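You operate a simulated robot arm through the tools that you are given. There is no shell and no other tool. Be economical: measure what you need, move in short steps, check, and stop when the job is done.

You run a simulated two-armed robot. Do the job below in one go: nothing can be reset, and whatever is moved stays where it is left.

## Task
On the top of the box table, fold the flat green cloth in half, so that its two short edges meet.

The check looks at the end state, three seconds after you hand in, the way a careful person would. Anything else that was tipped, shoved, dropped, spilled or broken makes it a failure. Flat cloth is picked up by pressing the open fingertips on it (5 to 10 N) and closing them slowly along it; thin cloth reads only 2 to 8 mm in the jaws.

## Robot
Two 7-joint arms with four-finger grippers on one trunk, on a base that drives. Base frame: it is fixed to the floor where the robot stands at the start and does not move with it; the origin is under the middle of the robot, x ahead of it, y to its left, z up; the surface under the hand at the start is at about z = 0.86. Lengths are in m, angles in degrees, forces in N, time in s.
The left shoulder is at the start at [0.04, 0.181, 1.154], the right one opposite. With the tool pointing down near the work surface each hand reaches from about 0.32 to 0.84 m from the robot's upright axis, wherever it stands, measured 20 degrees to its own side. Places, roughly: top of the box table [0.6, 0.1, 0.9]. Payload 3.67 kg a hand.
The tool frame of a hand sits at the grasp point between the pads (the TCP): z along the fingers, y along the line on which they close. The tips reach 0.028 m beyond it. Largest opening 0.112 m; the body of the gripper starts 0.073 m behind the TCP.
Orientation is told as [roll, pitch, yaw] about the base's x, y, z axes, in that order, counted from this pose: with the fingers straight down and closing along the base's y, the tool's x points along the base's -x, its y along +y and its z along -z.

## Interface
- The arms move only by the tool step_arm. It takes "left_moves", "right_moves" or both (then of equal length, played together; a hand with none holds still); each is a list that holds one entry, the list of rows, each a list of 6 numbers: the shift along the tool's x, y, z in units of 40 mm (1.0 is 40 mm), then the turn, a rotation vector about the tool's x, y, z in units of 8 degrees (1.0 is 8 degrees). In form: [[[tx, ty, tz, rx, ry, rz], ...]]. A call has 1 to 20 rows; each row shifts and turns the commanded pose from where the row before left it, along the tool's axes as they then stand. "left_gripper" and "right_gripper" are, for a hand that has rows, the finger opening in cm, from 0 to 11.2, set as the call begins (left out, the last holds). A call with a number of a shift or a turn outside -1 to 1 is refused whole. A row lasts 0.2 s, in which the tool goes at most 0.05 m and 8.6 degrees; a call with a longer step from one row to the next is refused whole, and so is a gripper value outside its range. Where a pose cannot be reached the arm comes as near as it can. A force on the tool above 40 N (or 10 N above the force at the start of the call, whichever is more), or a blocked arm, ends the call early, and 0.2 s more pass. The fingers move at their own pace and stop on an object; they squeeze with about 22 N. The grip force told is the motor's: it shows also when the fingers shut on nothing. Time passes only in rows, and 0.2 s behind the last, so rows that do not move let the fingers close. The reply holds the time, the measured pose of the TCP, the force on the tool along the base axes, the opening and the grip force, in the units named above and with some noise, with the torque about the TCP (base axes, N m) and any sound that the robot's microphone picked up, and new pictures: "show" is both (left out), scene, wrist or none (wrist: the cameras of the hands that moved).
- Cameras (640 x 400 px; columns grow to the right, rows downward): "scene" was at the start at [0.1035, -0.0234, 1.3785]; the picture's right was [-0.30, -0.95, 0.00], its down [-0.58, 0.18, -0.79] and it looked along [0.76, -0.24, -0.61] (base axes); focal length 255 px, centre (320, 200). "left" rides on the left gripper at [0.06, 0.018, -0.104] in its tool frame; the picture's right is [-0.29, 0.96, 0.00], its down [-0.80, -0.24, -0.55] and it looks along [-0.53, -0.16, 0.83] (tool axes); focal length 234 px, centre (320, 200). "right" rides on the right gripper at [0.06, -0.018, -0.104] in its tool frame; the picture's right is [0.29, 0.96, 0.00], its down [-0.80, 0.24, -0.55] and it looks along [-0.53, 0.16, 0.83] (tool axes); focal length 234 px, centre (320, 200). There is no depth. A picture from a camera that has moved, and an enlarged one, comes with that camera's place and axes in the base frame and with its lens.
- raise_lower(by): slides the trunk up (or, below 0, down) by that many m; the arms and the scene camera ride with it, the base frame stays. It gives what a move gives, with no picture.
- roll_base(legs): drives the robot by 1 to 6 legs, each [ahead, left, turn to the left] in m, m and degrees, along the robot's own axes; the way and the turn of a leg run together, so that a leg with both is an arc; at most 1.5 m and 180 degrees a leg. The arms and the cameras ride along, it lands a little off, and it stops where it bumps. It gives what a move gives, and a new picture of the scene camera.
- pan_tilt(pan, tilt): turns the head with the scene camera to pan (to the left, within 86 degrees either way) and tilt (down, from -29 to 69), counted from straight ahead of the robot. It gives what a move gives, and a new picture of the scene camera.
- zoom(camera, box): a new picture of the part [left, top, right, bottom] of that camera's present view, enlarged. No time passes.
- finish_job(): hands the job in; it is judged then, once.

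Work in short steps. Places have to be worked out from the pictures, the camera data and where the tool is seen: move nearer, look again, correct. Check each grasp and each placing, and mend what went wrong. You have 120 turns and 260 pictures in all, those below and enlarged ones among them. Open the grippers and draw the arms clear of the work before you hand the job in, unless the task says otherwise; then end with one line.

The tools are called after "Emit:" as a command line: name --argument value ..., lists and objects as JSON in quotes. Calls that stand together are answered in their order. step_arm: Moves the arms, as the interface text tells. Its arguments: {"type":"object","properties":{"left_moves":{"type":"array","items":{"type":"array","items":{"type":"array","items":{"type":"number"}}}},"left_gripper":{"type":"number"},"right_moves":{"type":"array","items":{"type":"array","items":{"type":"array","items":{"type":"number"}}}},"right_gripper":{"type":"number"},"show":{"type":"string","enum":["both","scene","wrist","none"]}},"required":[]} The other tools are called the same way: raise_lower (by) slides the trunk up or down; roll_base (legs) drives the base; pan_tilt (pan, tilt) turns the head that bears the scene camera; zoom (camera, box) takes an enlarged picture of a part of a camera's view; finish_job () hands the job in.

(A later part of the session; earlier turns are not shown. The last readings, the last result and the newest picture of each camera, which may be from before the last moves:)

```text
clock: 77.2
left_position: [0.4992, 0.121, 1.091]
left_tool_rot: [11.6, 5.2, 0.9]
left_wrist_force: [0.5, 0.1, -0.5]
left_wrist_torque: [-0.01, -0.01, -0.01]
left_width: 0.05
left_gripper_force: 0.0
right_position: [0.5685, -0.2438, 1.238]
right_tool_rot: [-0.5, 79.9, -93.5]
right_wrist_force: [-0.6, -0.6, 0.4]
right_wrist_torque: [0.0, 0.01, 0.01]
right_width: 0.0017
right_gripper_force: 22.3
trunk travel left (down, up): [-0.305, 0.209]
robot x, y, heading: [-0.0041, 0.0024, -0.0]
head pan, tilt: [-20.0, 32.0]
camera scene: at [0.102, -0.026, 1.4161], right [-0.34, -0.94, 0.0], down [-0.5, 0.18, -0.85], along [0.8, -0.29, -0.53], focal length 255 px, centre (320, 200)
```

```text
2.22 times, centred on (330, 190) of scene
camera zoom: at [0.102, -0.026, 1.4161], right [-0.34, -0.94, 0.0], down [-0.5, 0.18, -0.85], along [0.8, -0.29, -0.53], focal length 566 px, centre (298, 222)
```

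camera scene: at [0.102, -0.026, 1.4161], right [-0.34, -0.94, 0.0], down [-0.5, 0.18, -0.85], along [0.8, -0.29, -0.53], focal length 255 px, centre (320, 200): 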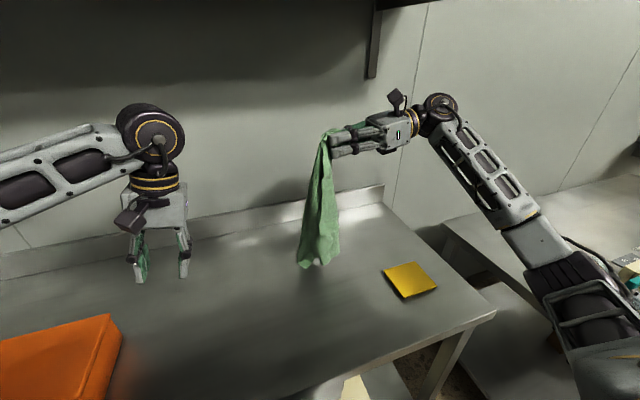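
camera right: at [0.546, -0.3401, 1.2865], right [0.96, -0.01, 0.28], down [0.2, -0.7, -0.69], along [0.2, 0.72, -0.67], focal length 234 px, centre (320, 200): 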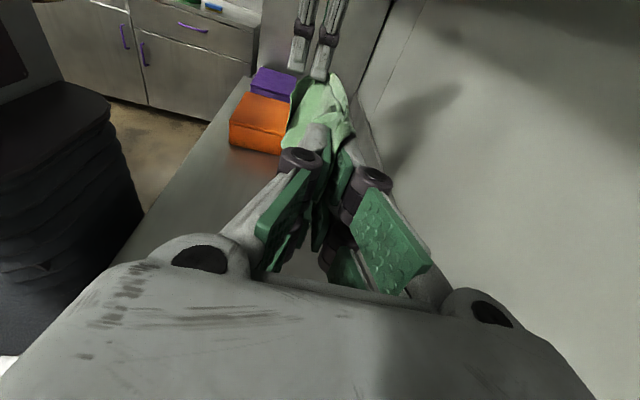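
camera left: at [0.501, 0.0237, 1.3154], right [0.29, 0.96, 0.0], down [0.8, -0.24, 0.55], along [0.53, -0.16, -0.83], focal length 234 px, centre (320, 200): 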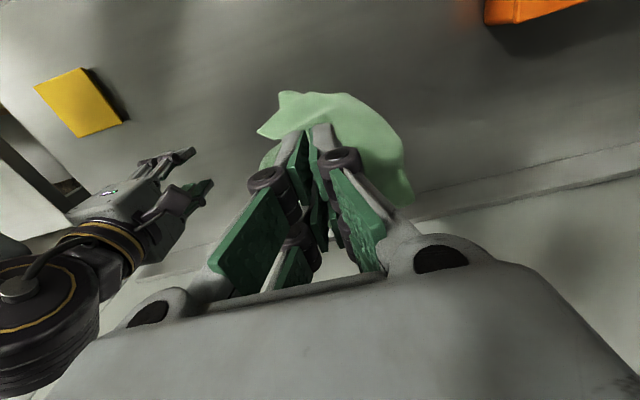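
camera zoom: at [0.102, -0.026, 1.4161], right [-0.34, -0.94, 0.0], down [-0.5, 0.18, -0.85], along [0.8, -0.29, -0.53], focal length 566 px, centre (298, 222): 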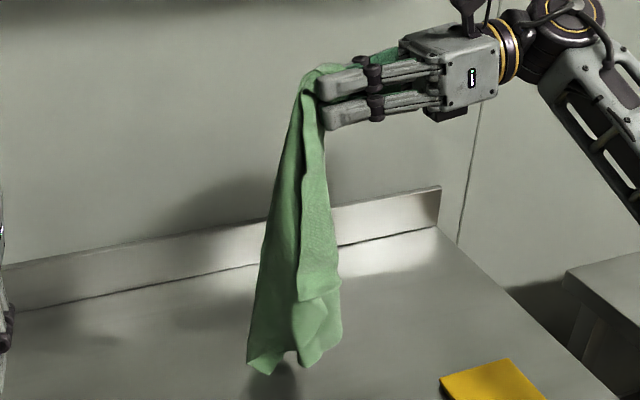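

The picture is ambiguous, so I'll turn the left hand to point its fingers and camera toward -y, level. That gives both a side view of the hanging cloth and a suitable grasp pose.

Emit:
step_arm --left_moves '[[[0, 0, 0, 0.72, -0.33, 0], [0, 0, 0, 0.72, -0.33, 0], [0, 0, 0, 0, 0, -0.98], [0, 0, 0, 0, 0, -0.98], [0, 0, 0, 0, 0, -0.98], [0, 0, 0, 0, 0, -0.98], [0, 0, 0, 0, 0, -0.98], [0, 0, 0, 0, 0, -0.98], [0, 0, 0, 0, 0, -0.98], [0, 0, 0, 0, 0, -0.98], [0, 0, 0, 0, 0, -0.98], [0, 0, 0, 0, 0, -0.98], [0, 0, 0, 0, 0, -0.98]]]' --show "none"

Emit:
step_arm --left_moves '[[[0, -0.5, 0, 0, 1, 0], [0, -0.5, 0, 0, 1, 0], [0, -0.5, 0, 0, 1, 0], [0, -0.5, 0, 0, 1, 0], [0, 0, 0, 0, 1, 0], [0, 0, 0, 0, 1, 0], [0, 0, 0, 0, 1, 0], [0, 0, 0, 0, 1, 0], [0, 0, 0, 0, 1, 0], [0, 0, 0, 0, 1, 0]]]' --show "wrist"

Emit:
zoom --camera "scene" --box '[240, 100, 420, 280]'

```text
clock: 80.0
left_position: [0.4996, 0.1208, 1.0897]
left_tool_rot: [0.0, 0.0, 86.7]
left_wrist_force: [-0.6, 0.4, 0.6]
left_wrist_torque: [0.0, -0.02, 0.0]
left_width: 0.0499
left_gripper_force: 0.0
right_position: [0.5691, -0.2429, 1.2369]
right_tool_rot: [-0.4, 79.8, -93.6]
right_wrist_force: [-0.4, -0.1, -0.4]
right_wrist_torque: [-0.03, -0.03, -0.03]
right_width: 0.0017
right_gripper_force: 21.5
trunk travel left (down, up): [-0.305, 0.209]
robot x, y, heading: [-0.0014, -0.0019, 0.2]
head pan, tilt: [-20.0, 32.0]
```

```text
clock: 82.2
left_position: [0.5799, 0.1163, 1.0921]
left_tool_rot: [-0.4, 80.1, 86.3]
left_wrist_force: [-0.5, 0.4, 0.6]
left_wrist_torque: [0.0, -0.04, -0.01]
left_width: 0.0498
left_gripper_force: 0.0
right_position: [0.5684, -0.2419, 1.2371]
right_tool_rot: [-0.4, 79.8, -93.6]
right_wrist_force: [-0.7, -0.2, 0.3]
right_wrist_torque: [0.0, -0.03, -0.01]
right_width: 0.0018
right_gripper_force: 21.5
trunk travel left (down, up): [-0.305, 0.209]
robot x, y, heading: [-0.0006, 0.0012, 0.0]
head pan, tilt: [-20.0, 32.0]
camera left: at [0.5659, 0.2097, 1.1666], right [-0.95, 0.1, -0.28], down [0.28, 0.67, -0.69], along [0.12, -0.74, -0.67], focal length 234 px, centre (320, 200)
```

left: 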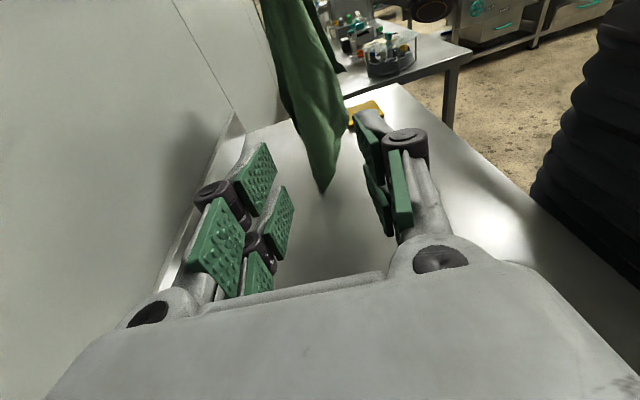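

```text
2.22 times, centred on (330, 190) of scene
camera zoom: at [0.1023, -0.0258, 1.4161], right [-0.34, -0.94, 0.0], down [-0.5, 0.18, -0.85], along [0.8, -0.29, -0.53], focal length 566 px, centre (298, 222)
```

zoom: 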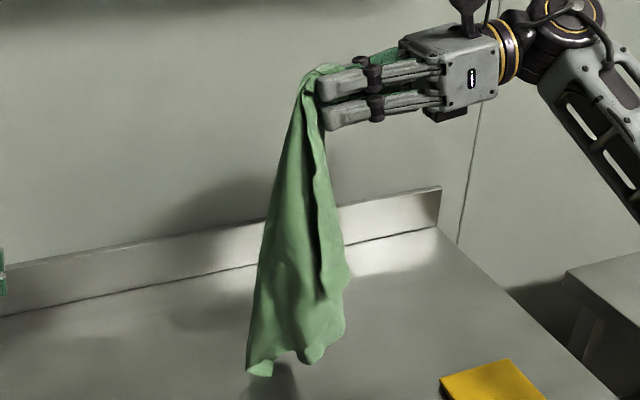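

The lowest corner sits at about (.616,-.159,.85), touching the table. I'll raise the right hand 7 cm so it hangs free, then look again.

Emit:
step_arm --right_moves '[[[0.6, 0, 0, 0, 0, 0], [0.6, 0, 0, 0, 0, 0], [0.6, 0, 0, 0, 0, 0], [0, 0, 0, 0, 0, 0], [0, 0, 0, 0, 0, 0], [0, 0, 0, 0, 0, 0]]]' --show "none"

Emit:
zoom --camera "scene" --box '[240, 80, 420, 280]'

Emit:
zoom --camera "left" --box '[200, 0, 440, 220]'

```text
clock: 83.6
left_position: [0.5796, 0.1158, 1.0921]
left_tool_rot: [0.0, 80.0, 86.7]
left_wrist_force: [-0.8, -0.6, -0.7]
left_wrist_torque: [0.01, 0.01, -0.01]
left_width: 0.0498
left_gripper_force: 0.1
right_position: [0.5711, -0.2313, 1.3071]
right_tool_rot: [-0.4, 79.8, -93.6]
right_wrist_force: [-0.8, -0.5, 0.4]
right_wrist_torque: [-0.01, 0.0, -0.01]
right_width: 0.0018
right_gripper_force: 21.5
trunk travel left (down, up): [-0.305, 0.209]
robot x, y, heading: [-0.004, -0.0005, 0.3]
head pan, tilt: [-20.0, 32.0]
```

```text
2.00 times, centred on (330, 180) of scene
camera zoom: at [0.1022, -0.026, 1.4161], right [-0.34, -0.94, 0.0], down [-0.5, 0.18, -0.85], along [0.8, -0.29, -0.53], focal length 509 px, centre (300, 240)
```

zoom: 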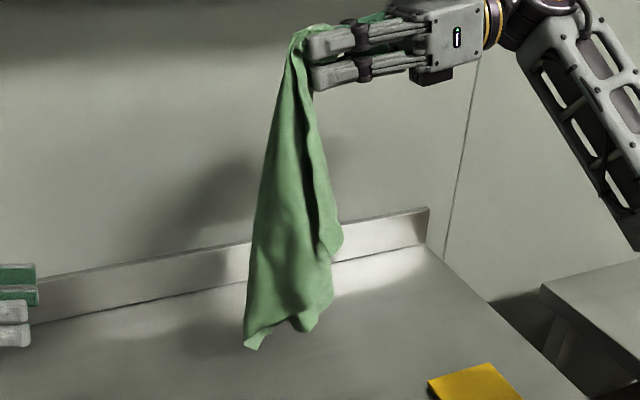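

```text
1.82 times, centred on (320, 110) of left
camera zoom: at [0.5658, 0.2093, 1.1664], right [-0.95, 0.11, -0.28], down [0.28, 0.67, -0.69], along [0.12, -0.73, -0.67], focal length 426 px, centre (320, 364)
```

zoom: 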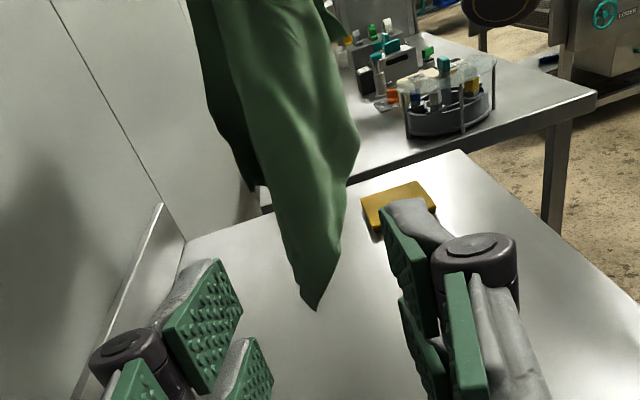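

The right hand most likely holds the middle of a short edge, with the two opposite corners hanging lowest. I'll use that to lay the cloth flat again: swing the right hand to y≈0, let the far short edge touch down, then lower while drawing toward -y. The left hand backs off first.

Emit:
step_arm --left_moves '[[[0.4, 0, -0.7, 0, 0, 0], [0.4, 0, -0.7, 0, 0, 0], [0.4, 0, -0.7, 0, 0, 0], [0, 0, -0.5, 0, 0, 0], [0, 0, 0, 0, 0, 0], [0, 0, 0, 0, 0, 0], [0, 0, 0, 0, 0, 0], [0, 0, 0, 0, 0, 0]]]' --right_moves '[[[0, 0, 0, 0, 0, 0], [0.14, 0, 0.5, 0, 0, 0], [0.14, 0, 0.83, 0, 0, 0], [0.14, 0, 0.83, 0, 0, 0], [0.14, 0, 0.83, 0, 0, 0], [0.14, 0, 0.83, 0, 0, 0], [0.14, 0, 0.83, 0, 0, 0], [0.14, 0, 0.83, 0, 0, 0]]]' --show "both"

```text
clock: 85.4
left_position: [0.5839, 0.2103, 1.1561]
left_tool_rot: [-0.1, 80.1, 86.7]
left_wrist_force: [0.9, 0.6, -0.3]
left_wrist_torque: [-0.05, 0.0, -0.02]
left_width: 0.0501
left_gripper_force: 0.0
right_position: [0.5824, -0.0075, 1.3077]
right_tool_rot: [-0.5, 79.8, -93.6]
right_wrist_force: [-0.6, 0.3, 0.6]
right_wrist_torque: [-0.05, -0.01, -0.01]
right_width: 0.0016
right_gripper_force: 21.6
trunk travel left (down, up): [-0.305, 0.209]
robot x, y, heading: [-0.0056, 0.0018, 0.1]
head pan, tilt: [-20.0, 32.0]
camera scene: at [0.1025, -0.0247, 1.4161], right [-0.34, -0.94, 0.0], down [-0.5, 0.18, -0.85], along [0.8, -0.29, -0.53], focal length 255 px, centre (320, 200)
camera right: at [0.5582, -0.0974, 1.385], right [0.96, 0.0, 0.28], down [0.2, -0.7, -0.69], along [0.2, 0.72, -0.67], focal length 234 px, centre (320, 200)
camera left: at [0.5714, 0.3041, 1.2317], right [-0.95, 0.11, -0.28], down [0.28, 0.67, -0.69], along [0.12, -0.74, -0.67], focal length 234 px, centre (320, 200)
```

scene: 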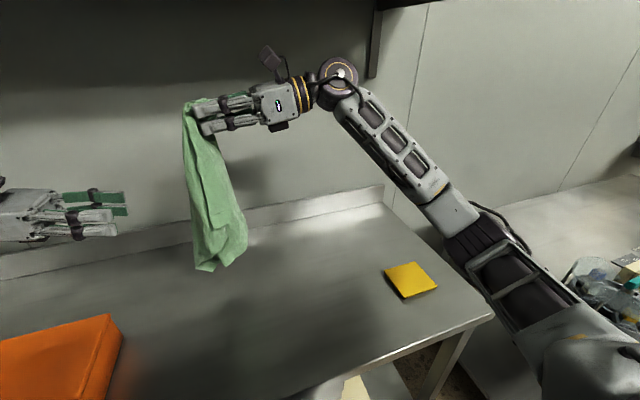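
right: 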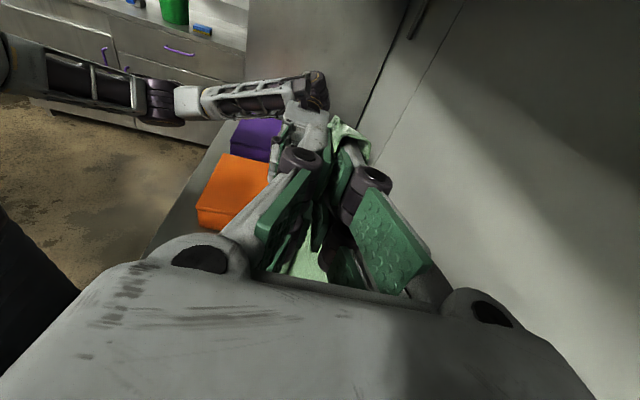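
left: 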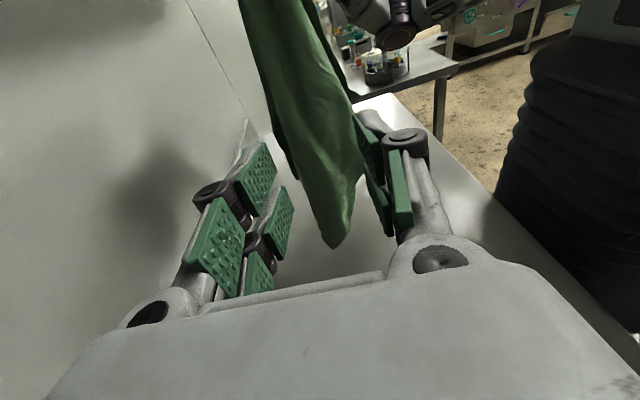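

The cloth hangs clear. Now I'll lower it with the tilt easing to 40°, then glide down and toward -y so it lays out along y.

Emit:
step_arm --right_moves '[[[-0.73, 0, 0.18, 0, -1, 0], [-0.7, 0, 0.28, 0, -1, 0], [-0.65, 0, 0.375, 0, -1, 0], [-0.59, 0, 0.46, 0, -1, 0], [-0.52, 0, 0.54, 0, -1, 0], [0, 0, 0, 0, 0, 0]]]' --show "scene"

Emit:
step_arm --right_moves '[[[-0.98, 0, 0.05, 0, 0, 0], [-0.98, 0, 0.05, 0, 0, 0], [-0.98, 0, 0.05, 0, 0, 0], [-0.98, 0, 0.05, 0, 0, 0], [-0.98, 0, 0.05, 0, 0, 0], [-0.98, 0, 0.05, 0, 0, 0], [-0.98, 0, 0.05, 0, 0, 0], [-0.98, 0, 0.05, 0, 0, 0], [-0.8, 0, 0.05, 0, 0, 0]]]' --show "scene"

Emit:
zoom --camera "scene" --box '[160, 160, 440, 340]'

```text
clock: 86.8
left_position: [0.5854, 0.2098, 1.1572]
left_tool_rot: [-0.2, 79.9, 86.5]
left_wrist_force: [0.3, 0.0, 0.4]
left_wrist_torque: [0.0, -0.01, -0.02]
left_width: 0.0499
left_gripper_force: 0.0
right_position: [0.5842, 0.0002, 1.1581]
right_tool_rot: [-0.1, 39.8, -93.3]
right_wrist_force: [-0.3, 0.2, -0.6]
right_wrist_torque: [-0.02, -0.02, -0.02]
right_width: 0.0019
right_gripper_force: 21.5
trunk travel left (down, up): [-0.305, 0.209]
robot x, y, heading: [-0.0008, 0.0005, 0.1]
head pan, tilt: [-20.0, 32.0]
camera scene: at [0.102, -0.0264, 1.4161], right [-0.34, -0.94, 0.0], down [-0.5, 0.18, -0.85], along [0.8, -0.29, -0.53], focal length 255 px, centre (320, 200)
```

scene: 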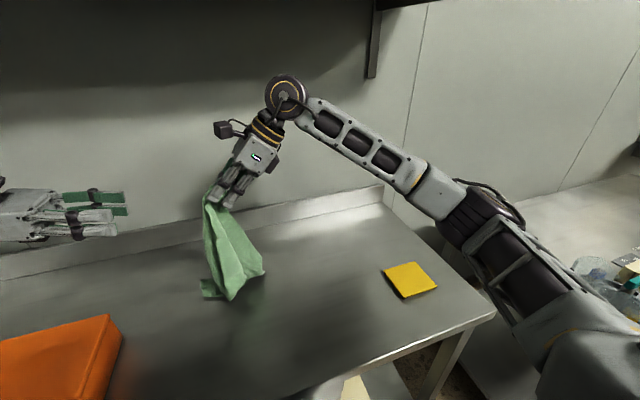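

```text
clock: 88.8
left_position: [0.5849, 0.2092, 1.1573]
left_tool_rot: [0.0, 79.9, 86.6]
left_wrist_force: [0.2, -0.2, 1.2]
left_wrist_torque: [-0.01, 0.02, 0.0]
left_width: 0.05
left_gripper_force: 0.0
right_position: [0.5687, -0.2526, 0.9218]
right_tool_rot: [0.0, 39.9, -93.2]
right_wrist_force: [0.1, -1.3, 1.3]
right_wrist_torque: [0.02, 0.01, -0.01]
right_width: 0.0014
right_gripper_force: 21.5
trunk travel left (down, up): [-0.305, 0.209]
robot x, y, heading: [-0.0013, 0.0008, -0.1]
head pan, tilt: [-20.0, 32.0]
camera scene: at [0.1022, -0.0267, 1.4161], right [-0.34, -0.94, 0.0], down [-0.5, 0.18, -0.85], along [0.8, -0.29, -0.53], focal length 255 px, centre (320, 200)
```

scene: 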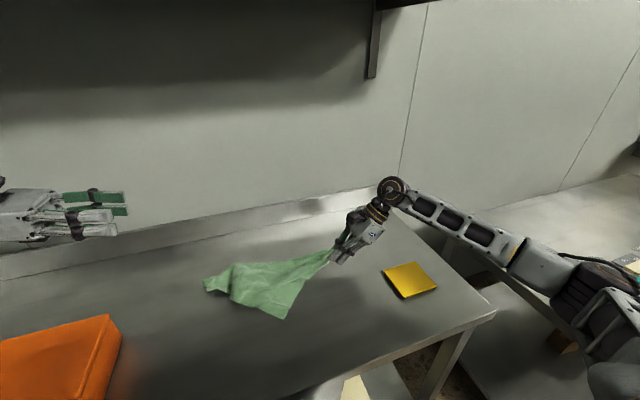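

```text
2.22 times, centred on (300, 250) of scene
camera zoom: at [0.1022, -0.0267, 1.4161], right [-0.34, -0.94, 0.0], down [-0.5, 0.18, -0.85], along [0.8, -0.29, -0.53], focal length 566 px, centre (364, 89)
```

zoom: 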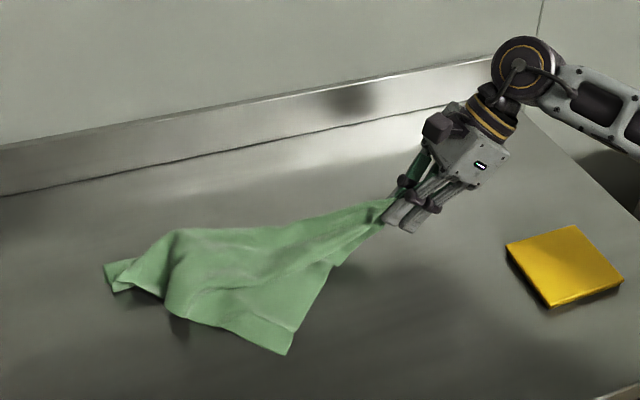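

The cloth is laid out partly open on the table. I'll lower the right hand 1 cm, release, withdraw, and inspect.

Emit:
step_arm --right_moves '[[[-0.16, 0, 0.19, 0, 0, 0], [0, 0, 0, 0, 0, 0]]]' --show "none"

Emit:
step_arm --right_moves '[[[0, 0, 0, 0, 0, 0], [0, 0, 0, 0, 0, 0], [0, 0, -0.6, 0, 0, 0], [0, 0, -0.9, 0, 0, 0], [0.6, 0, -0.6, 0, 0, 0], [0.6, 0, -0.6, 0, 0, 0], [0, 0, 0, 0, -1, 0], [0, 0, 0, 0, -1, 0], [0, 0, 0, 0, -1, 0], [0, 0, 0, 0, -1, 0], [0, 0, 0, 0, -1, 0]]]' --right_gripper 3.5 --show "both"

Emit:
zoom --camera "scene" --box '[180, 220, 360, 340]'

```text
clock: 89.4
left_position: [0.5857, 0.2099, 1.1566]
left_tool_rot: [-0.2, 79.8, 86.4]
left_wrist_force: [-0.2, -0.5, 0.1]
left_wrist_torque: [-0.01, -0.01, 0.02]
left_width: 0.0502
left_gripper_force: 0.1
right_position: [0.5675, -0.2529, 0.9125]
right_tool_rot: [-0.1, 39.8, -93.3]
right_wrist_force: [-0.5, 0.7, -0.6]
right_wrist_torque: [0.01, 0.03, 0.01]
right_width: 0.0024
right_gripper_force: 21.7
trunk travel left (down, up): [-0.305, 0.209]
robot x, y, heading: [-0.0026, 0.0019, 0.2]
head pan, tilt: [-20.0, 32.0]
```

```text
clock: 91.8
left_position: [0.5854, 0.2099, 1.1564]
left_tool_rot: [0.0, 80.0, 86.5]
left_wrist_force: [0.6, -0.5, -0.2]
left_wrist_torque: [-0.01, -0.01, -0.01]
left_width: 0.05
left_gripper_force: 0.1
right_position: [0.5677, -0.2839, 1.0262]
right_tool_rot: [-0.1, -0.4, -93.3]
right_wrist_force: [0.1, -0.6, -0.1]
right_wrist_torque: [0.0, -0.01, 0.0]
right_width: 0.0351
right_gripper_force: 0.0
trunk travel left (down, up): [-0.305, 0.209]
robot x, y, heading: [-0.0012, 0.0029, 0.4]
head pan, tilt: [-20.0, 32.0]
camera scene: at [0.1024, -0.0252, 1.4161], right [-0.34, -0.94, 0.0], down [-0.5, 0.18, -0.85], along [0.8, -0.29, -0.53], focal length 255 px, centre (320, 200)
camera right: at [0.5511, -0.2223, 1.1299], right [0.97, 0.23, 0.0], down [0.2, -0.81, 0.56], along [0.13, -0.54, -0.83], focal length 234 px, centre (320, 200)
```

scene: 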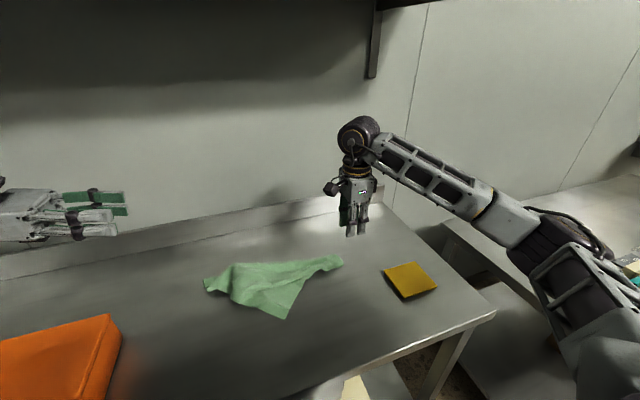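
right: 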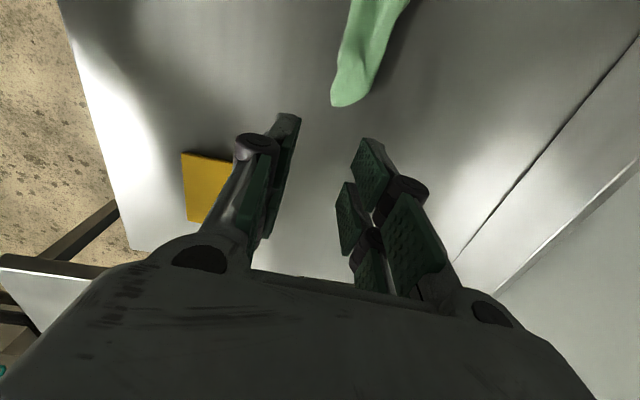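

```text
3.33 times, centred on (270, 280) of scene
camera zoom: at [0.1024, -0.0252, 1.4161], right [-0.34, -0.94, 0.0], down [-0.5, 0.18, -0.85], along [0.8, -0.29, -0.53], focal length 849 px, centre (487, -67)
```

zoom: 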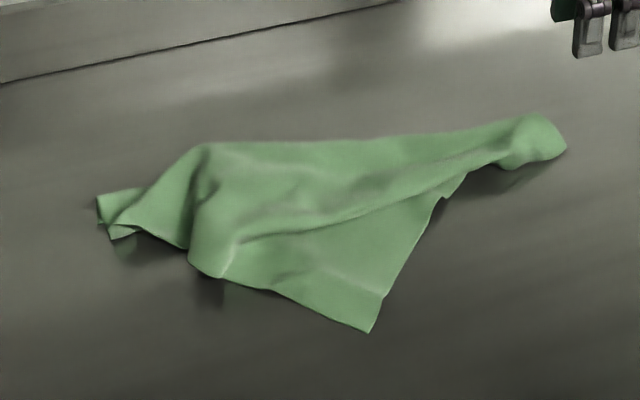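

I see a clean single-layer corner N near (.470,-.071), and another tip L near (.62,.10). I'll check L from the left camera.

Emit:
zoom --camera "left" --box '[200, 60, 480, 260]'

Emit:
zoom --camera "scene" --box '[195, 250, 275, 320]'

```text
2.00 times, centred on (340, 160) of left
camera zoom: at [0.5713, 0.3036, 1.2319], right [-0.95, 0.11, -0.28], down [0.28, 0.67, -0.69], along [0.12, -0.74, -0.67], focal length 468 px, centre (280, 280)
```

zoom: 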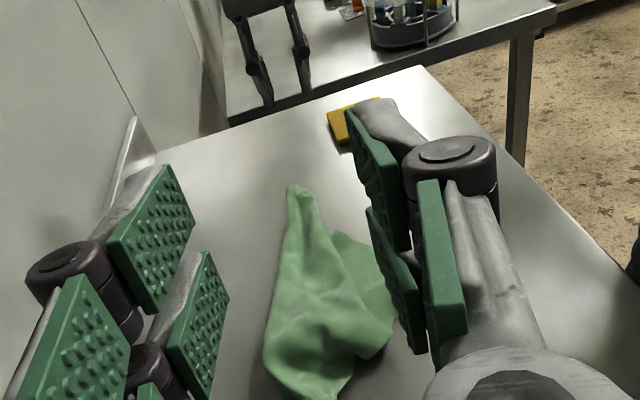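

```text
5.71 times, centred on (235, 285) of scene
camera zoom: at [0.1024, -0.0252, 1.4161], right [-0.34, -0.94, 0.0], down [-0.5, 0.18, -0.85], along [0.8, -0.29, -0.53], focal length 1455 px, centre (806, -286)
```

zoom: 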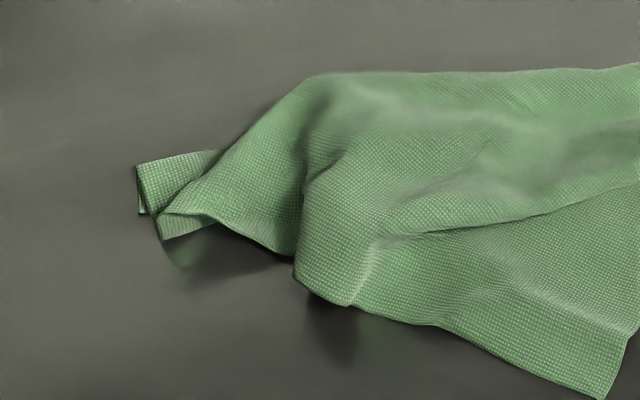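

L is a slightly lifted strip end. I'll bring the right hand over N (pinch point ≈(.495,-.068)) and turn the left hand vertical above L, so I can pick both corners and stretch the edge between them.

Emit:
step_arm --left_moves '[[[0, 0, 0, 0, -1, 0], [0, 0, 0, 0, -1, 0], [0, 0, 0, 0, -1, 0], [0, 0, 0, 0, -1, 0], [0, 0, 0, 0, -1, 0], [0, 0, 0, 0, -1, 0], [0, 0, 0, 0, -1, 0], [0, 0, 0, 0, -1, 0], [0, 0, 0, 0, -1, 0], [0, 0, 0, 0, -1, 0], [0.675, -0.37, 0, 0, 0, 0], [0.675, -0.37, 0, 0, 0, 0], [0.675, -0.37, 0, 0, 0, 0], [0.675, -0.37, 0, 0, 0, 0], [0, 0, 0.88, 0, 0, 0], [0, 0, 0.88, 0, 0, 0], [0, 0, 0.88, 0, 0, 0], [0, 0, 0.88, 0, 0, 0], [0, 0, 0.6, 0, 0, 0], [0, 0, 0, 0, 0, 0]]]' --right_moves '[[[0.88, -0.357, 0, 0, 0, 0], [0.88, -0.357, 0, 0, 0, 0], [0.88, -0.357, 0, 0, 0, 0], [0.88, -0.357, 0, 0, 0, 0], [0.88, -0.357, 0, 0, 0, 0], [0.88, -0.357, 0, 0, 0, 0], [0, 0, 0.78, 0, 0, 0], [0, 0, 0.78, 0, 0, 0], [0, 0, 0.78, 0, 0, 0], [0, 0, 0.6, 0, 0, 0], [0, 0, 0, 0, 0, 0], [0, 0, 0, 0, 0, 0], [0, 0, 0, 0, 0, 0], [0, 0, 0, 0, 0, 0], [0, 0, 0, 0, 0, 0], [0, 0, 0, 0, 0, 0], [0, 0, 0, 0, 0, 0], [0, 0, 0, 0, 0, 0], [0, 0, 0, 0, 0, 0], [0, 0, 0, 0, 0, 0]]]' --show "both"

```text
clock: 96.0
left_position: [0.6371, 0.0995, 0.9919]
left_tool_rot: [-0.1, 0.0, 86.7]
left_wrist_force: [0.7, 0.3, -0.6]
left_wrist_torque: [-0.02, 0.03, 0.01]
left_width: 0.05
left_gripper_force: 0.1
right_position: [0.4921, -0.0689, 0.9102]
right_tool_rot: [-0.1, -0.2, -93.1]
right_wrist_force: [0.5, 0.0, 0.6]
right_wrist_torque: [0.03, 0.01, -0.03]
right_width: 0.0349
right_gripper_force: 0.2
trunk travel left (down, up): [-0.305, 0.209]
robot x, y, heading: [-0.0064, 0.0005, 0.2]
head pan, tilt: [-20.0, 32.0]
camera scene: at [0.102, -0.0259, 1.4161], right [-0.34, -0.94, 0.0], down [-0.5, 0.18, -0.85], along [0.8, -0.29, -0.53], focal length 255 px, centre (320, 200)
camera right: at [0.4764, -0.0071, 1.0134], right [0.97, 0.23, 0.0], down [0.2, -0.81, 0.56], along [0.13, -0.54, -0.83], focal length 234 px, centre (320, 200)
camera left: at [0.6158, 0.041, 1.0941], right [-0.94, 0.34, 0.0], down [0.29, 0.78, 0.56], along [0.19, 0.52, -0.83], focal length 234 px, centre (320, 200)
```

scene: 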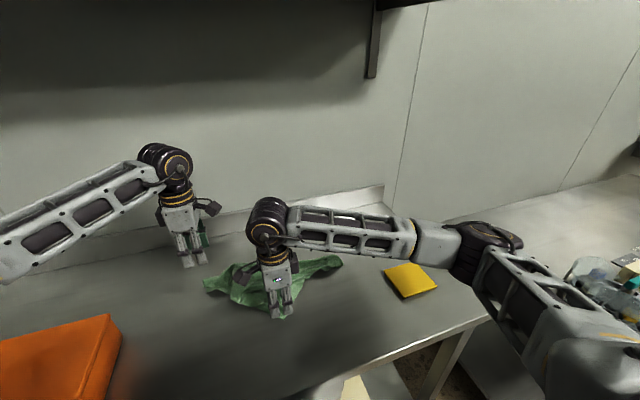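
right: 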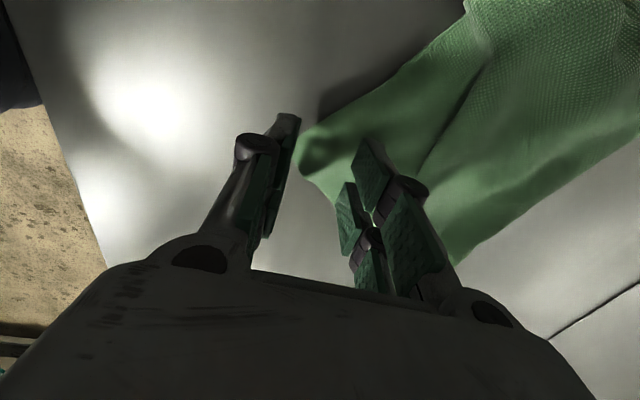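
left: 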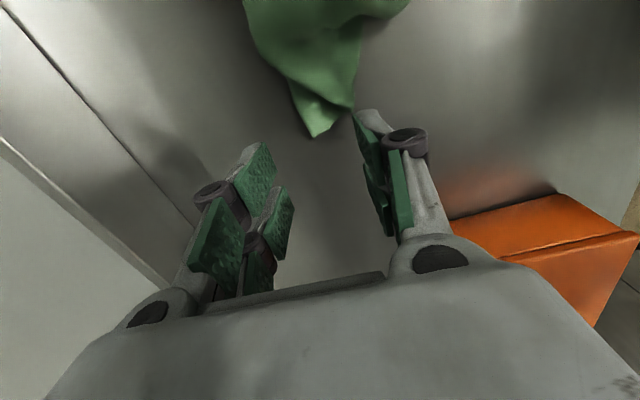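

L's tip reads (.642,.109) and N's tip (.475,-.06). I'll set the right pinch at (.512,-.06) and lower both hands, the left staying just above the table around the L strip.

Emit:
step_arm --left_moves '[[[0.19, 0, 0.7, 0, 0, 0], [0, 0, 0.7, 0, 0, 0], [0, 0, 0.7, 0, 0, 0], [0, 0, 0.3, 0, 0, 0], [0, 0, 0, 0, 0, 0], [0, 0, 0, 0, 0, 0]]]' --right_moves '[[[0.25, 0.49, 0, 0, 0, 0], [0, 0, 0.3, 0, 0, 0], [0, 0, 0.14, 0, 0, 0], [0, 0, 0.06, 0, 0, 0], [0, 0, 0.05, 0, 0, 0], [0, 0, 0, 0, 0, 0]]]' --show "wrist"

```text
clock: 97.4
left_position: [0.637, 0.0922, 0.8969]
left_tool_rot: [-0.1, 0.0, 86.7]
left_wrist_force: [-0.7, -0.3, 0.1]
left_wrist_torque: [0.02, 0.02, 0.03]
left_width: 0.0502
left_gripper_force: 0.1
right_position: [0.5122, -0.0602, 0.8889]
right_tool_rot: [0.2, 0.0, -93.2]
right_wrist_force: [2.2, -0.4, 24.3]
right_wrist_torque: [0.14, -0.61, -0.07]
right_width: 0.0367
right_gripper_force: 0.9
trunk travel left (down, up): [-0.305, 0.209]
robot x, y, heading: [-0.0035, 0.001, 0.2]
head pan, tilt: [-20.0, 32.0]
camera right: at [0.4966, 0.0011, 0.9931], right [0.97, 0.23, 0.0], down [0.19, -0.81, 0.56], along [0.13, -0.54, -0.83], focal length 234 px, centre (320, 200)
camera left: at [0.6147, 0.0334, 0.999], right [-0.94, 0.34, 0.0], down [0.28, 0.78, 0.56], along [0.19, 0.52, -0.83], focal length 234 px, centre (320, 200)
```

right: 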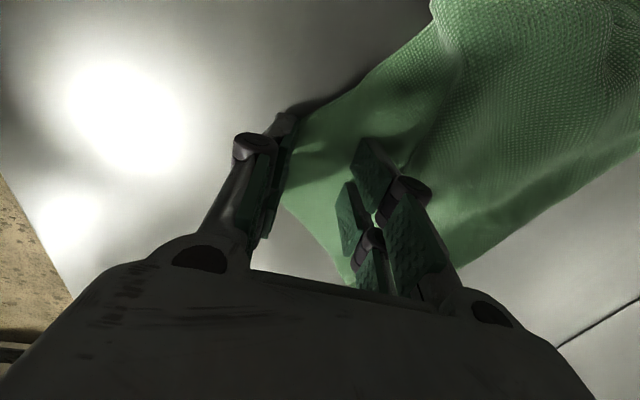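
left: 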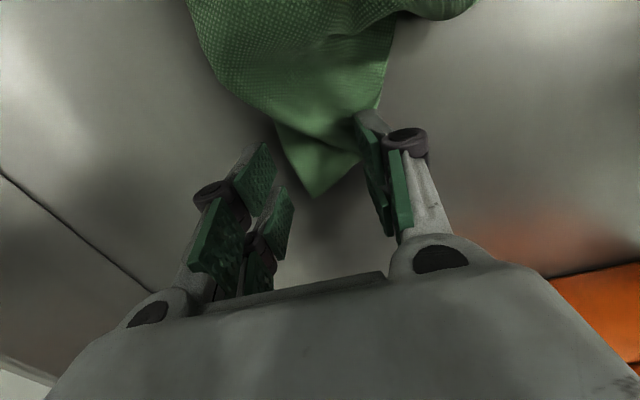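

L is a clean right-angle corner between the left fingers, and the right presses N at 24 N. I'll lower the left slightly, ease the right, and close both stepwise.

Emit:
step_arm --left_moves '[[[0, 0, 0.1, 0, 0, 0], [0, 0, 0.06, 0, 0, 0], [0, 0, 0.03, 0, 0, 0]]]' --right_moves '[[[0, 0, -0.035, 0, 0, 0], [0, 0, 0, 0, 0, 0], [0, 0, 0, 0, 0, 0]]]' --left_gripper 3.6 --right_gripper 2.8 --show "none"

Emit:
step_arm --left_moves '[[[0, 0, 0, 0, 0, 0], [0, 0, 0, 0, 0, 0]]]' --right_moves '[[[0, 0, 0, 0, 0, 0], [0, 0, 0, 0, 0, 0]]]' --left_gripper 2.4 --right_gripper 2.0 --show "none"

Emit:
step_arm --left_moves '[[[0, 0, 0, 0, 0, 0], [0, 0, 0, 0, 0, 0]]]' --right_moves '[[[0, 0, 0, 0, 0, 0], [0, 0, 0, 0, 0, 0]]]' --left_gripper 1.2 --right_gripper 1.2 --show "none"

Emit:
step_arm --left_moves '[[[0, 0, 0, 0, 0, 0], [0, 0, 0, 0, 0, 0], [0, 0, 0, 0, 0, 0]]]' --right_moves '[[[0, 0, 0, 0, 0, 0], [0, 0, 0, 0, 0, 0], [0, 0, 0, 0, 0, 0]]]' --left_gripper 0 --right_gripper 0 --show "wrist"

```text
clock: 98.2
left_position: [0.637, 0.0916, 0.8894]
left_tool_rot: [-0.2, 0.0, 86.7]
left_wrist_force: [0.6, -0.4, 7.6]
left_wrist_torque: [-0.02, 0.11, -0.01]
left_width: 0.0363
left_gripper_force: 0.1
right_position: [0.5107, -0.06, 0.8899]
right_tool_rot: [0.1, -0.1, -93.3]
right_wrist_force: [2.0, 0.6, 22.9]
right_wrist_torque: [0.17, -0.51, 0.02]
right_width: 0.0291
right_gripper_force: 0.3
trunk travel left (down, up): [-0.305, 0.209]
robot x, y, heading: [-0.001, 0.0023, 0.2]
head pan, tilt: [-20.0, 32.0]
```

```text
clock: 98.8
left_position: [0.6379, 0.0909, 0.8894]
left_tool_rot: [-0.2, 0.0, 86.6]
left_wrist_force: [0.4, 0.1, 11.0]
left_wrist_torque: [-0.03, 0.15, 0.0]
left_width: 0.0242
left_gripper_force: 0.0
right_position: [0.5111, -0.0599, 0.889]
right_tool_rot: [-0.1, -0.2, -93.2]
right_wrist_force: [2.3, 0.8, 20.9]
right_wrist_torque: [0.15, -0.35, -0.02]
right_width: 0.021
right_gripper_force: 0.1
trunk travel left (down, up): [-0.305, 0.209]
robot x, y, heading: [-0.0037, 0.0005, 0.1]
head pan, tilt: [-20.0, 32.0]
```

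```text
clock: 99.4
left_position: [0.6368, 0.0914, 0.8898]
left_tool_rot: [-0.2, -0.1, 86.7]
left_wrist_force: [-0.2, -0.2, 11.9]
left_wrist_torque: [-0.11, 0.05, 0.0]
left_width: 0.0126
left_gripper_force: 0.2
right_position: [0.511, -0.06, 0.8882]
right_tool_rot: [0.0, -0.4, -93.3]
right_wrist_force: [0.7, -0.4, 18.2]
right_wrist_torque: [0.19, -0.25, -0.03]
right_width: 0.011
right_gripper_force: 0.1
trunk travel left (down, up): [-0.305, 0.209]
robot x, y, heading: [-0.005, 0.0034, 0.4]
head pan, tilt: [-20.0, 32.0]
```

```text
clock: 100.2
left_position: [0.6358, 0.092, 0.8898]
left_tool_rot: [-0.1, -0.1, 86.6]
left_wrist_force: [-4.3, -0.6, 16.9]
left_wrist_torque: [-0.24, 0.19, -0.04]
left_width: 0.005
left_gripper_force: 22.1
right_position: [0.5113, -0.0605, 0.8885]
right_tool_rot: [0.1, -0.2, -93.2]
right_wrist_force: [1.7, 0.7, 7.1]
right_wrist_torque: [0.06, -0.07, -0.01]
right_width: 0.0027
right_gripper_force: 21.9
trunk travel left (down, up): [-0.305, 0.209]
robot x, y, heading: [-0.0029, 0.0021, 0.1]
head pan, tilt: [-20.0, 32.0]
camera right: at [0.495, 0.0007, 0.9924], right [0.97, 0.23, 0.0], down [0.2, -0.81, 0.56], along [0.13, -0.54, -0.83], focal length 234 px, centre (320, 200)
camera left: at [0.6134, 0.033, 0.9919], right [-0.94, 0.34, 0.0], down [0.28, 0.78, 0.56], along [0.19, 0.52, -0.83], focal length 234 px, centre (320, 200)
```

right: 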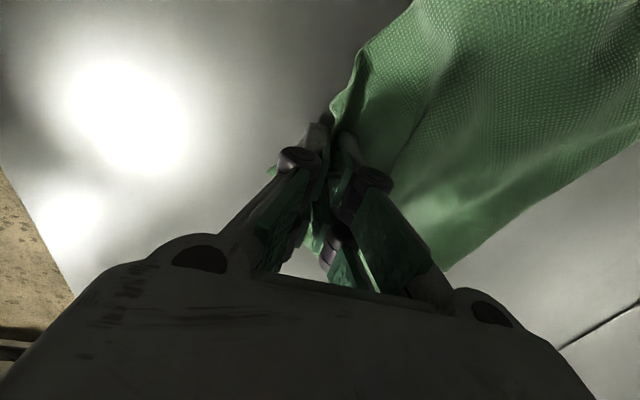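
left: 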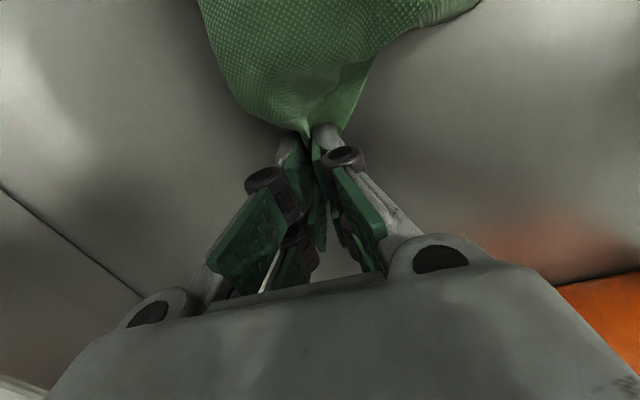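

Both corners are held (left 5.0 mm, right 2.7 mm). I'll lift both about 27 cm while spreading along y to see the edge between them.

Emit:
step_arm --left_moves '[[[0, 0, -0.5, 0, 0, 0], [0, 0, -0.9, 0, 0, 0], [0, 0, -0.9, 0, 0, 0], [0, 0, -0.9, 0, 0, 0], [0, 0, -0.9, 0, 0, 0], [0, 0.2, -0.9, 0, 0, 0], [0, 0.2, -0.9, 0, 0, 0], [0, 0.2, -0.9, 0, 0, 0], [0, 0, 0, 0, 0, 0]]]' --right_moves '[[[0, 0, -0.5, 0, 0, 0], [0, 0, -0.9, 0, 0, 0], [0, 0, -0.9, 0, 0, 0], [-0.4, 0.1, -0.9, 0, 0, 0], [-0.4, 0.1, -0.9, 0, 0, 0], [-0.4, 0.2, -0.9, 0, 0, 0], [-0.4, 0.2, -0.9, 0, 0, 0], [-0.4, 0.2, -0.9, 0, 0, 0], [0, 0, 0, 0, 0, 0]]]' --show "scene"

Emit:
zoom --camera "scene" --box '[140, 80, 400, 300]'

```text
clock: 102.2
left_position: [0.6149, 0.093, 1.1595]
left_tool_rot: [0.0, -0.2, 86.7]
left_wrist_force: [-0.6, -0.8, 0.2]
left_wrist_torque: [-0.01, -0.02, 0.01]
left_width: 0.0046
left_gripper_force: 21.6
right_position: [0.5435, -0.1421, 1.1587]
right_tool_rot: [-0.2, -0.1, -93.0]
right_wrist_force: [0.8, 2.3, -0.7]
right_wrist_torque: [0.06, -0.03, -0.02]
right_width: 0.0027
right_gripper_force: 21.9
trunk travel left (down, up): [-0.305, 0.209]
robot x, y, heading: [-0.0008, 0.0002, 0.1]
head pan, tilt: [-20.0, 32.0]
camera scene: at [0.103, -0.0257, 1.416], right [-0.34, -0.94, 0.0], down [-0.5, 0.18, -0.85], along [0.8, -0.29, -0.53], focal length 255 px, centre (320, 200)
```

scene: 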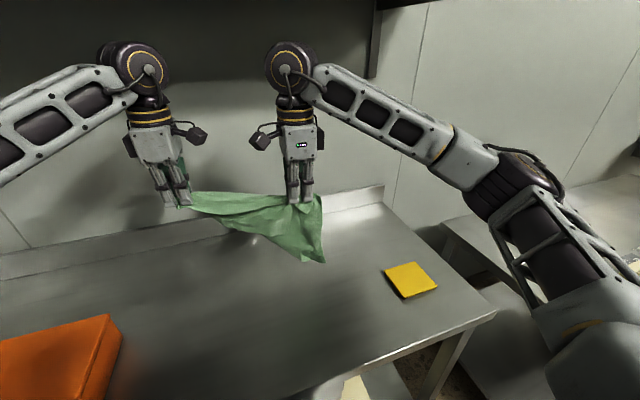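

```text
1.82 times, centred on (270, 190) of scene
camera zoom: at [0.103, -0.0257, 1.416], right [-0.34, -0.94, 0.0], down [-0.5, 0.18, -0.85], along [0.8, -0.29, -0.53], focal length 463 px, centre (411, 218)
```

zoom: 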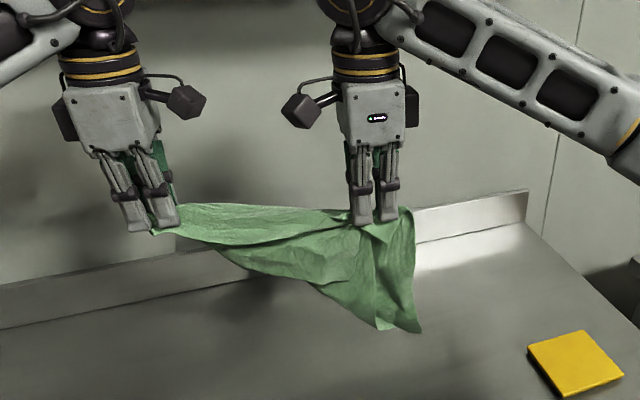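

It's taut at 0.25 m but the body isn't hanging below the left hand, so the left (4.6 mm) probably caught two layers. I'll release the left and raise the right so the cloth hangs freely from true corner N.

Emit:
step_arm --left_moves '[[[0, 0, 0, 0, 0, 0], [0, 0, 0, 0, 0, 0], [-0.7, 0, -0.3, 0, 0, 0], [-0.9, 0, 0, 0, 0, 0], [-0.9, 0, 0, 0, 0, 0], [0, 0, 0, 0, 0, 0], [0, 0, 0, 0, 0, 0], [0, 0, 0, 0, 0, 0]]]' --right_moves '[[[0, 0, 0, 0, 0, 0], [0, 0, 0, 0, 0, 0], [0, 0, -0.8, 0, 0, 0], [0, 0, -0.8, 0, 0, 0], [0, 0, -0.8, 0, 0, 0], [0, 0, -0.8, 0, 0, 0], [0, 0, 0, 0, 0, 0], [0, 0, 0, 0, 0, 0]]]' --left_gripper 5 --show "scene"

Emit:
zoom --camera "scene" --box '[180, 100, 420, 300]'

```text
clock: 104.2
left_position: [0.6132, 0.1844, 1.1774]
left_tool_rot: [-0.3, -0.2, 86.5]
left_wrist_force: [-0.3, 0.6, 0.7]
left_wrist_torque: [0.0, 0.0, 0.0]
left_width: 0.0501
left_gripper_force: 0.1
right_position: [0.5327, -0.1484, 1.2647]
right_tool_rot: [-2.1, -2.0, -92.6]
right_wrist_force: [0.4, 0.4, -0.2]
right_wrist_torque: [0.03, 0.0, 0.0]
right_width: 0.0025
right_gripper_force: 22.1
trunk travel left (down, up): [-0.305, 0.209]
robot x, y, heading: [-0.004, 0.0035, 0.1]
head pan, tilt: [-20.0, 32.0]
stopped in row 8 (right hand): the arm was blocked; the commanded pose is now the measured one
camera scene: at [0.0941, -0.033, 1.4183], right [-0.34, -0.94, -0.01], down [-0.49, 0.19, -0.85], along [0.8, -0.29, -0.53], focal length 255 px, centre (320, 200)
```

scene: 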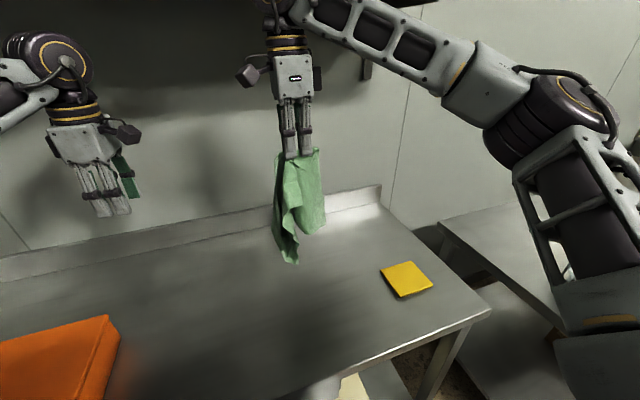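

```text
2.00 times, centred on (300, 200) of scene
camera zoom: at [0.0941, -0.033, 1.4183], right [-0.34, -0.94, -0.01], down [-0.49, 0.19, -0.85], along [0.8, -0.29, -0.53], focal length 509 px, centre (360, 200)
```

zoom: 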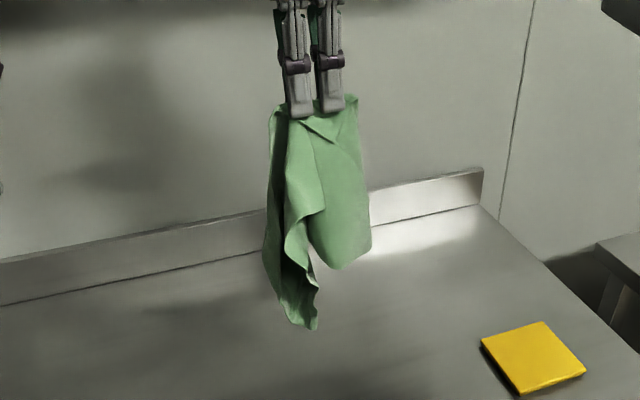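

The right wrist is touching the shelf, so I'll lower it 4 cm and turn the left hand level toward -y again for a side view.

Emit:
step_arm --right_moves '[[[0, 0, 0.5, 0, 0, 0], [0, 0, 0.5, 0, 0, 0], [0, 0, 0, 0, 0, 0], [0, 0, 0, 0, 0, 0], [0, 0, 0, 0, 0, 0], [0, 0, 0, 0, 0, 0], [0, 0, 0, 0, 0, 0], [0, 0, 0, 0, 0, 0], [0, 0, 0, 0, 0, 0], [0, 0, 0, 0, 0, 0]]]' --left_moves '[[[0, 0.3, 0, 0, 1, 0], [0, 0.3, 0, 0, 1, 0], [0, 0.3, 0, 0, 1, 0], [0, 0.3, 0, 0, 1, 0], [0, 0.3, 0, 0, 1, 0], [0, 0.3, 0, 0, 1, 0], [0, 0, 0, 0, 1, 0], [0, 0, 0, 0, 1, 0], [0, 0, 0, 0, 1, 0], [0, 0, 0, 0, 1, 0]]]' --left_gripper 10 --show "wrist"

Emit:
zoom --camera "scene" --box '[240, 130, 380, 290]'

Emit:
zoom --camera "left" --box '[160, 0, 480, 220]'

```text
clock: 106.4
left_position: [0.5463, 0.1965, 1.1725]
left_tool_rot: [-0.2, 80.2, 86.4]
left_wrist_force: [0.1, 0.1, -0.4]
left_wrist_torque: [-0.02, 0.0, -0.01]
left_width: 0.1002
left_gripper_force: 0.1
right_position: [0.5382, -0.1427, 1.2243]
right_tool_rot: [-2.1, -2.1, -92.5]
right_wrist_force: [-0.1, 0.0, -0.8]
right_wrist_torque: [-0.02, 0.0, -0.01]
right_width: 0.0025
right_gripper_force: 22.3
trunk travel left (down, up): [-0.305, 0.209]
robot x, y, heading: [-0.0018, 0.0031, 0.2]
head pan, tilt: [-20.0, 32.0]
camera right: at [0.5245, -0.0775, 1.3261], right [0.97, 0.24, -0.05], down [0.23, -0.79, 0.57], along [0.1, -0.57, -0.82], focal length 234 px, centre (320, 200)
camera left: at [0.5325, 0.29, 1.2475], right [-0.95, 0.11, -0.28], down [0.28, 0.67, -0.69], along [0.12, -0.74, -0.67], focal length 234 px, centre (320, 200)
```

right: 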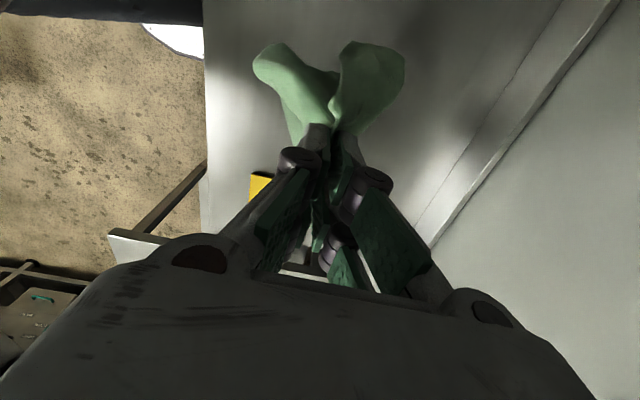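
left: 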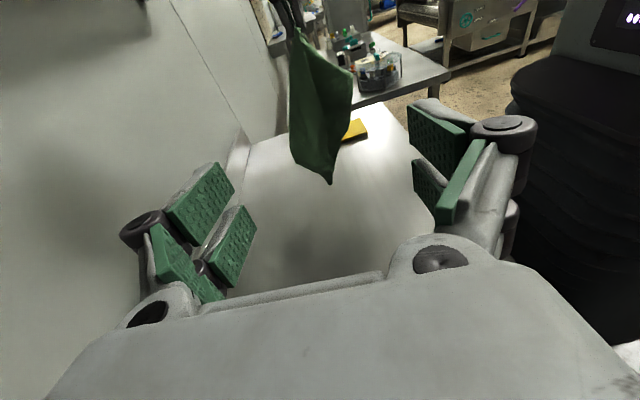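

```text
2.50 times, centred on (310, 210) of scene
camera zoom: at [0.1013, -0.0258, 1.4161], right [-0.34, -0.94, 0.0], down [-0.5, 0.18, -0.85], along [0.8, -0.29, -0.53], focal length 636 px, centre (345, 175)
```

zoom: 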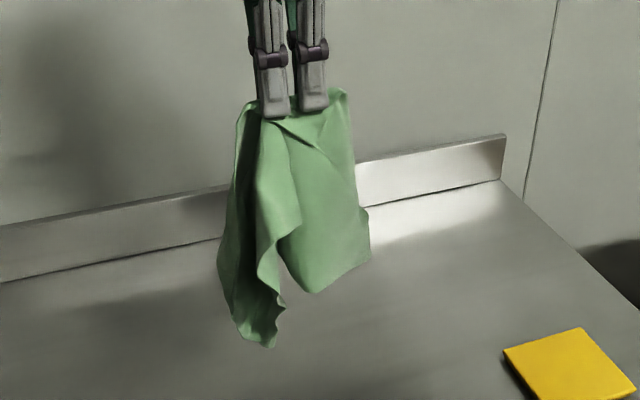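

```text
1.82 times, centred on (320, 110) of left
camera zoom: at [0.5325, 0.29, 1.2475], right [-0.95, 0.11, -0.28], down [0.28, 0.67, -0.69], along [0.12, -0.74, -0.67], focal length 426 px, centre (320, 364)
```

zoom: 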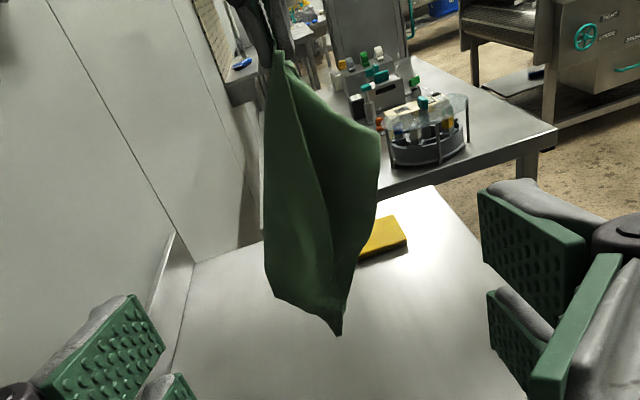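

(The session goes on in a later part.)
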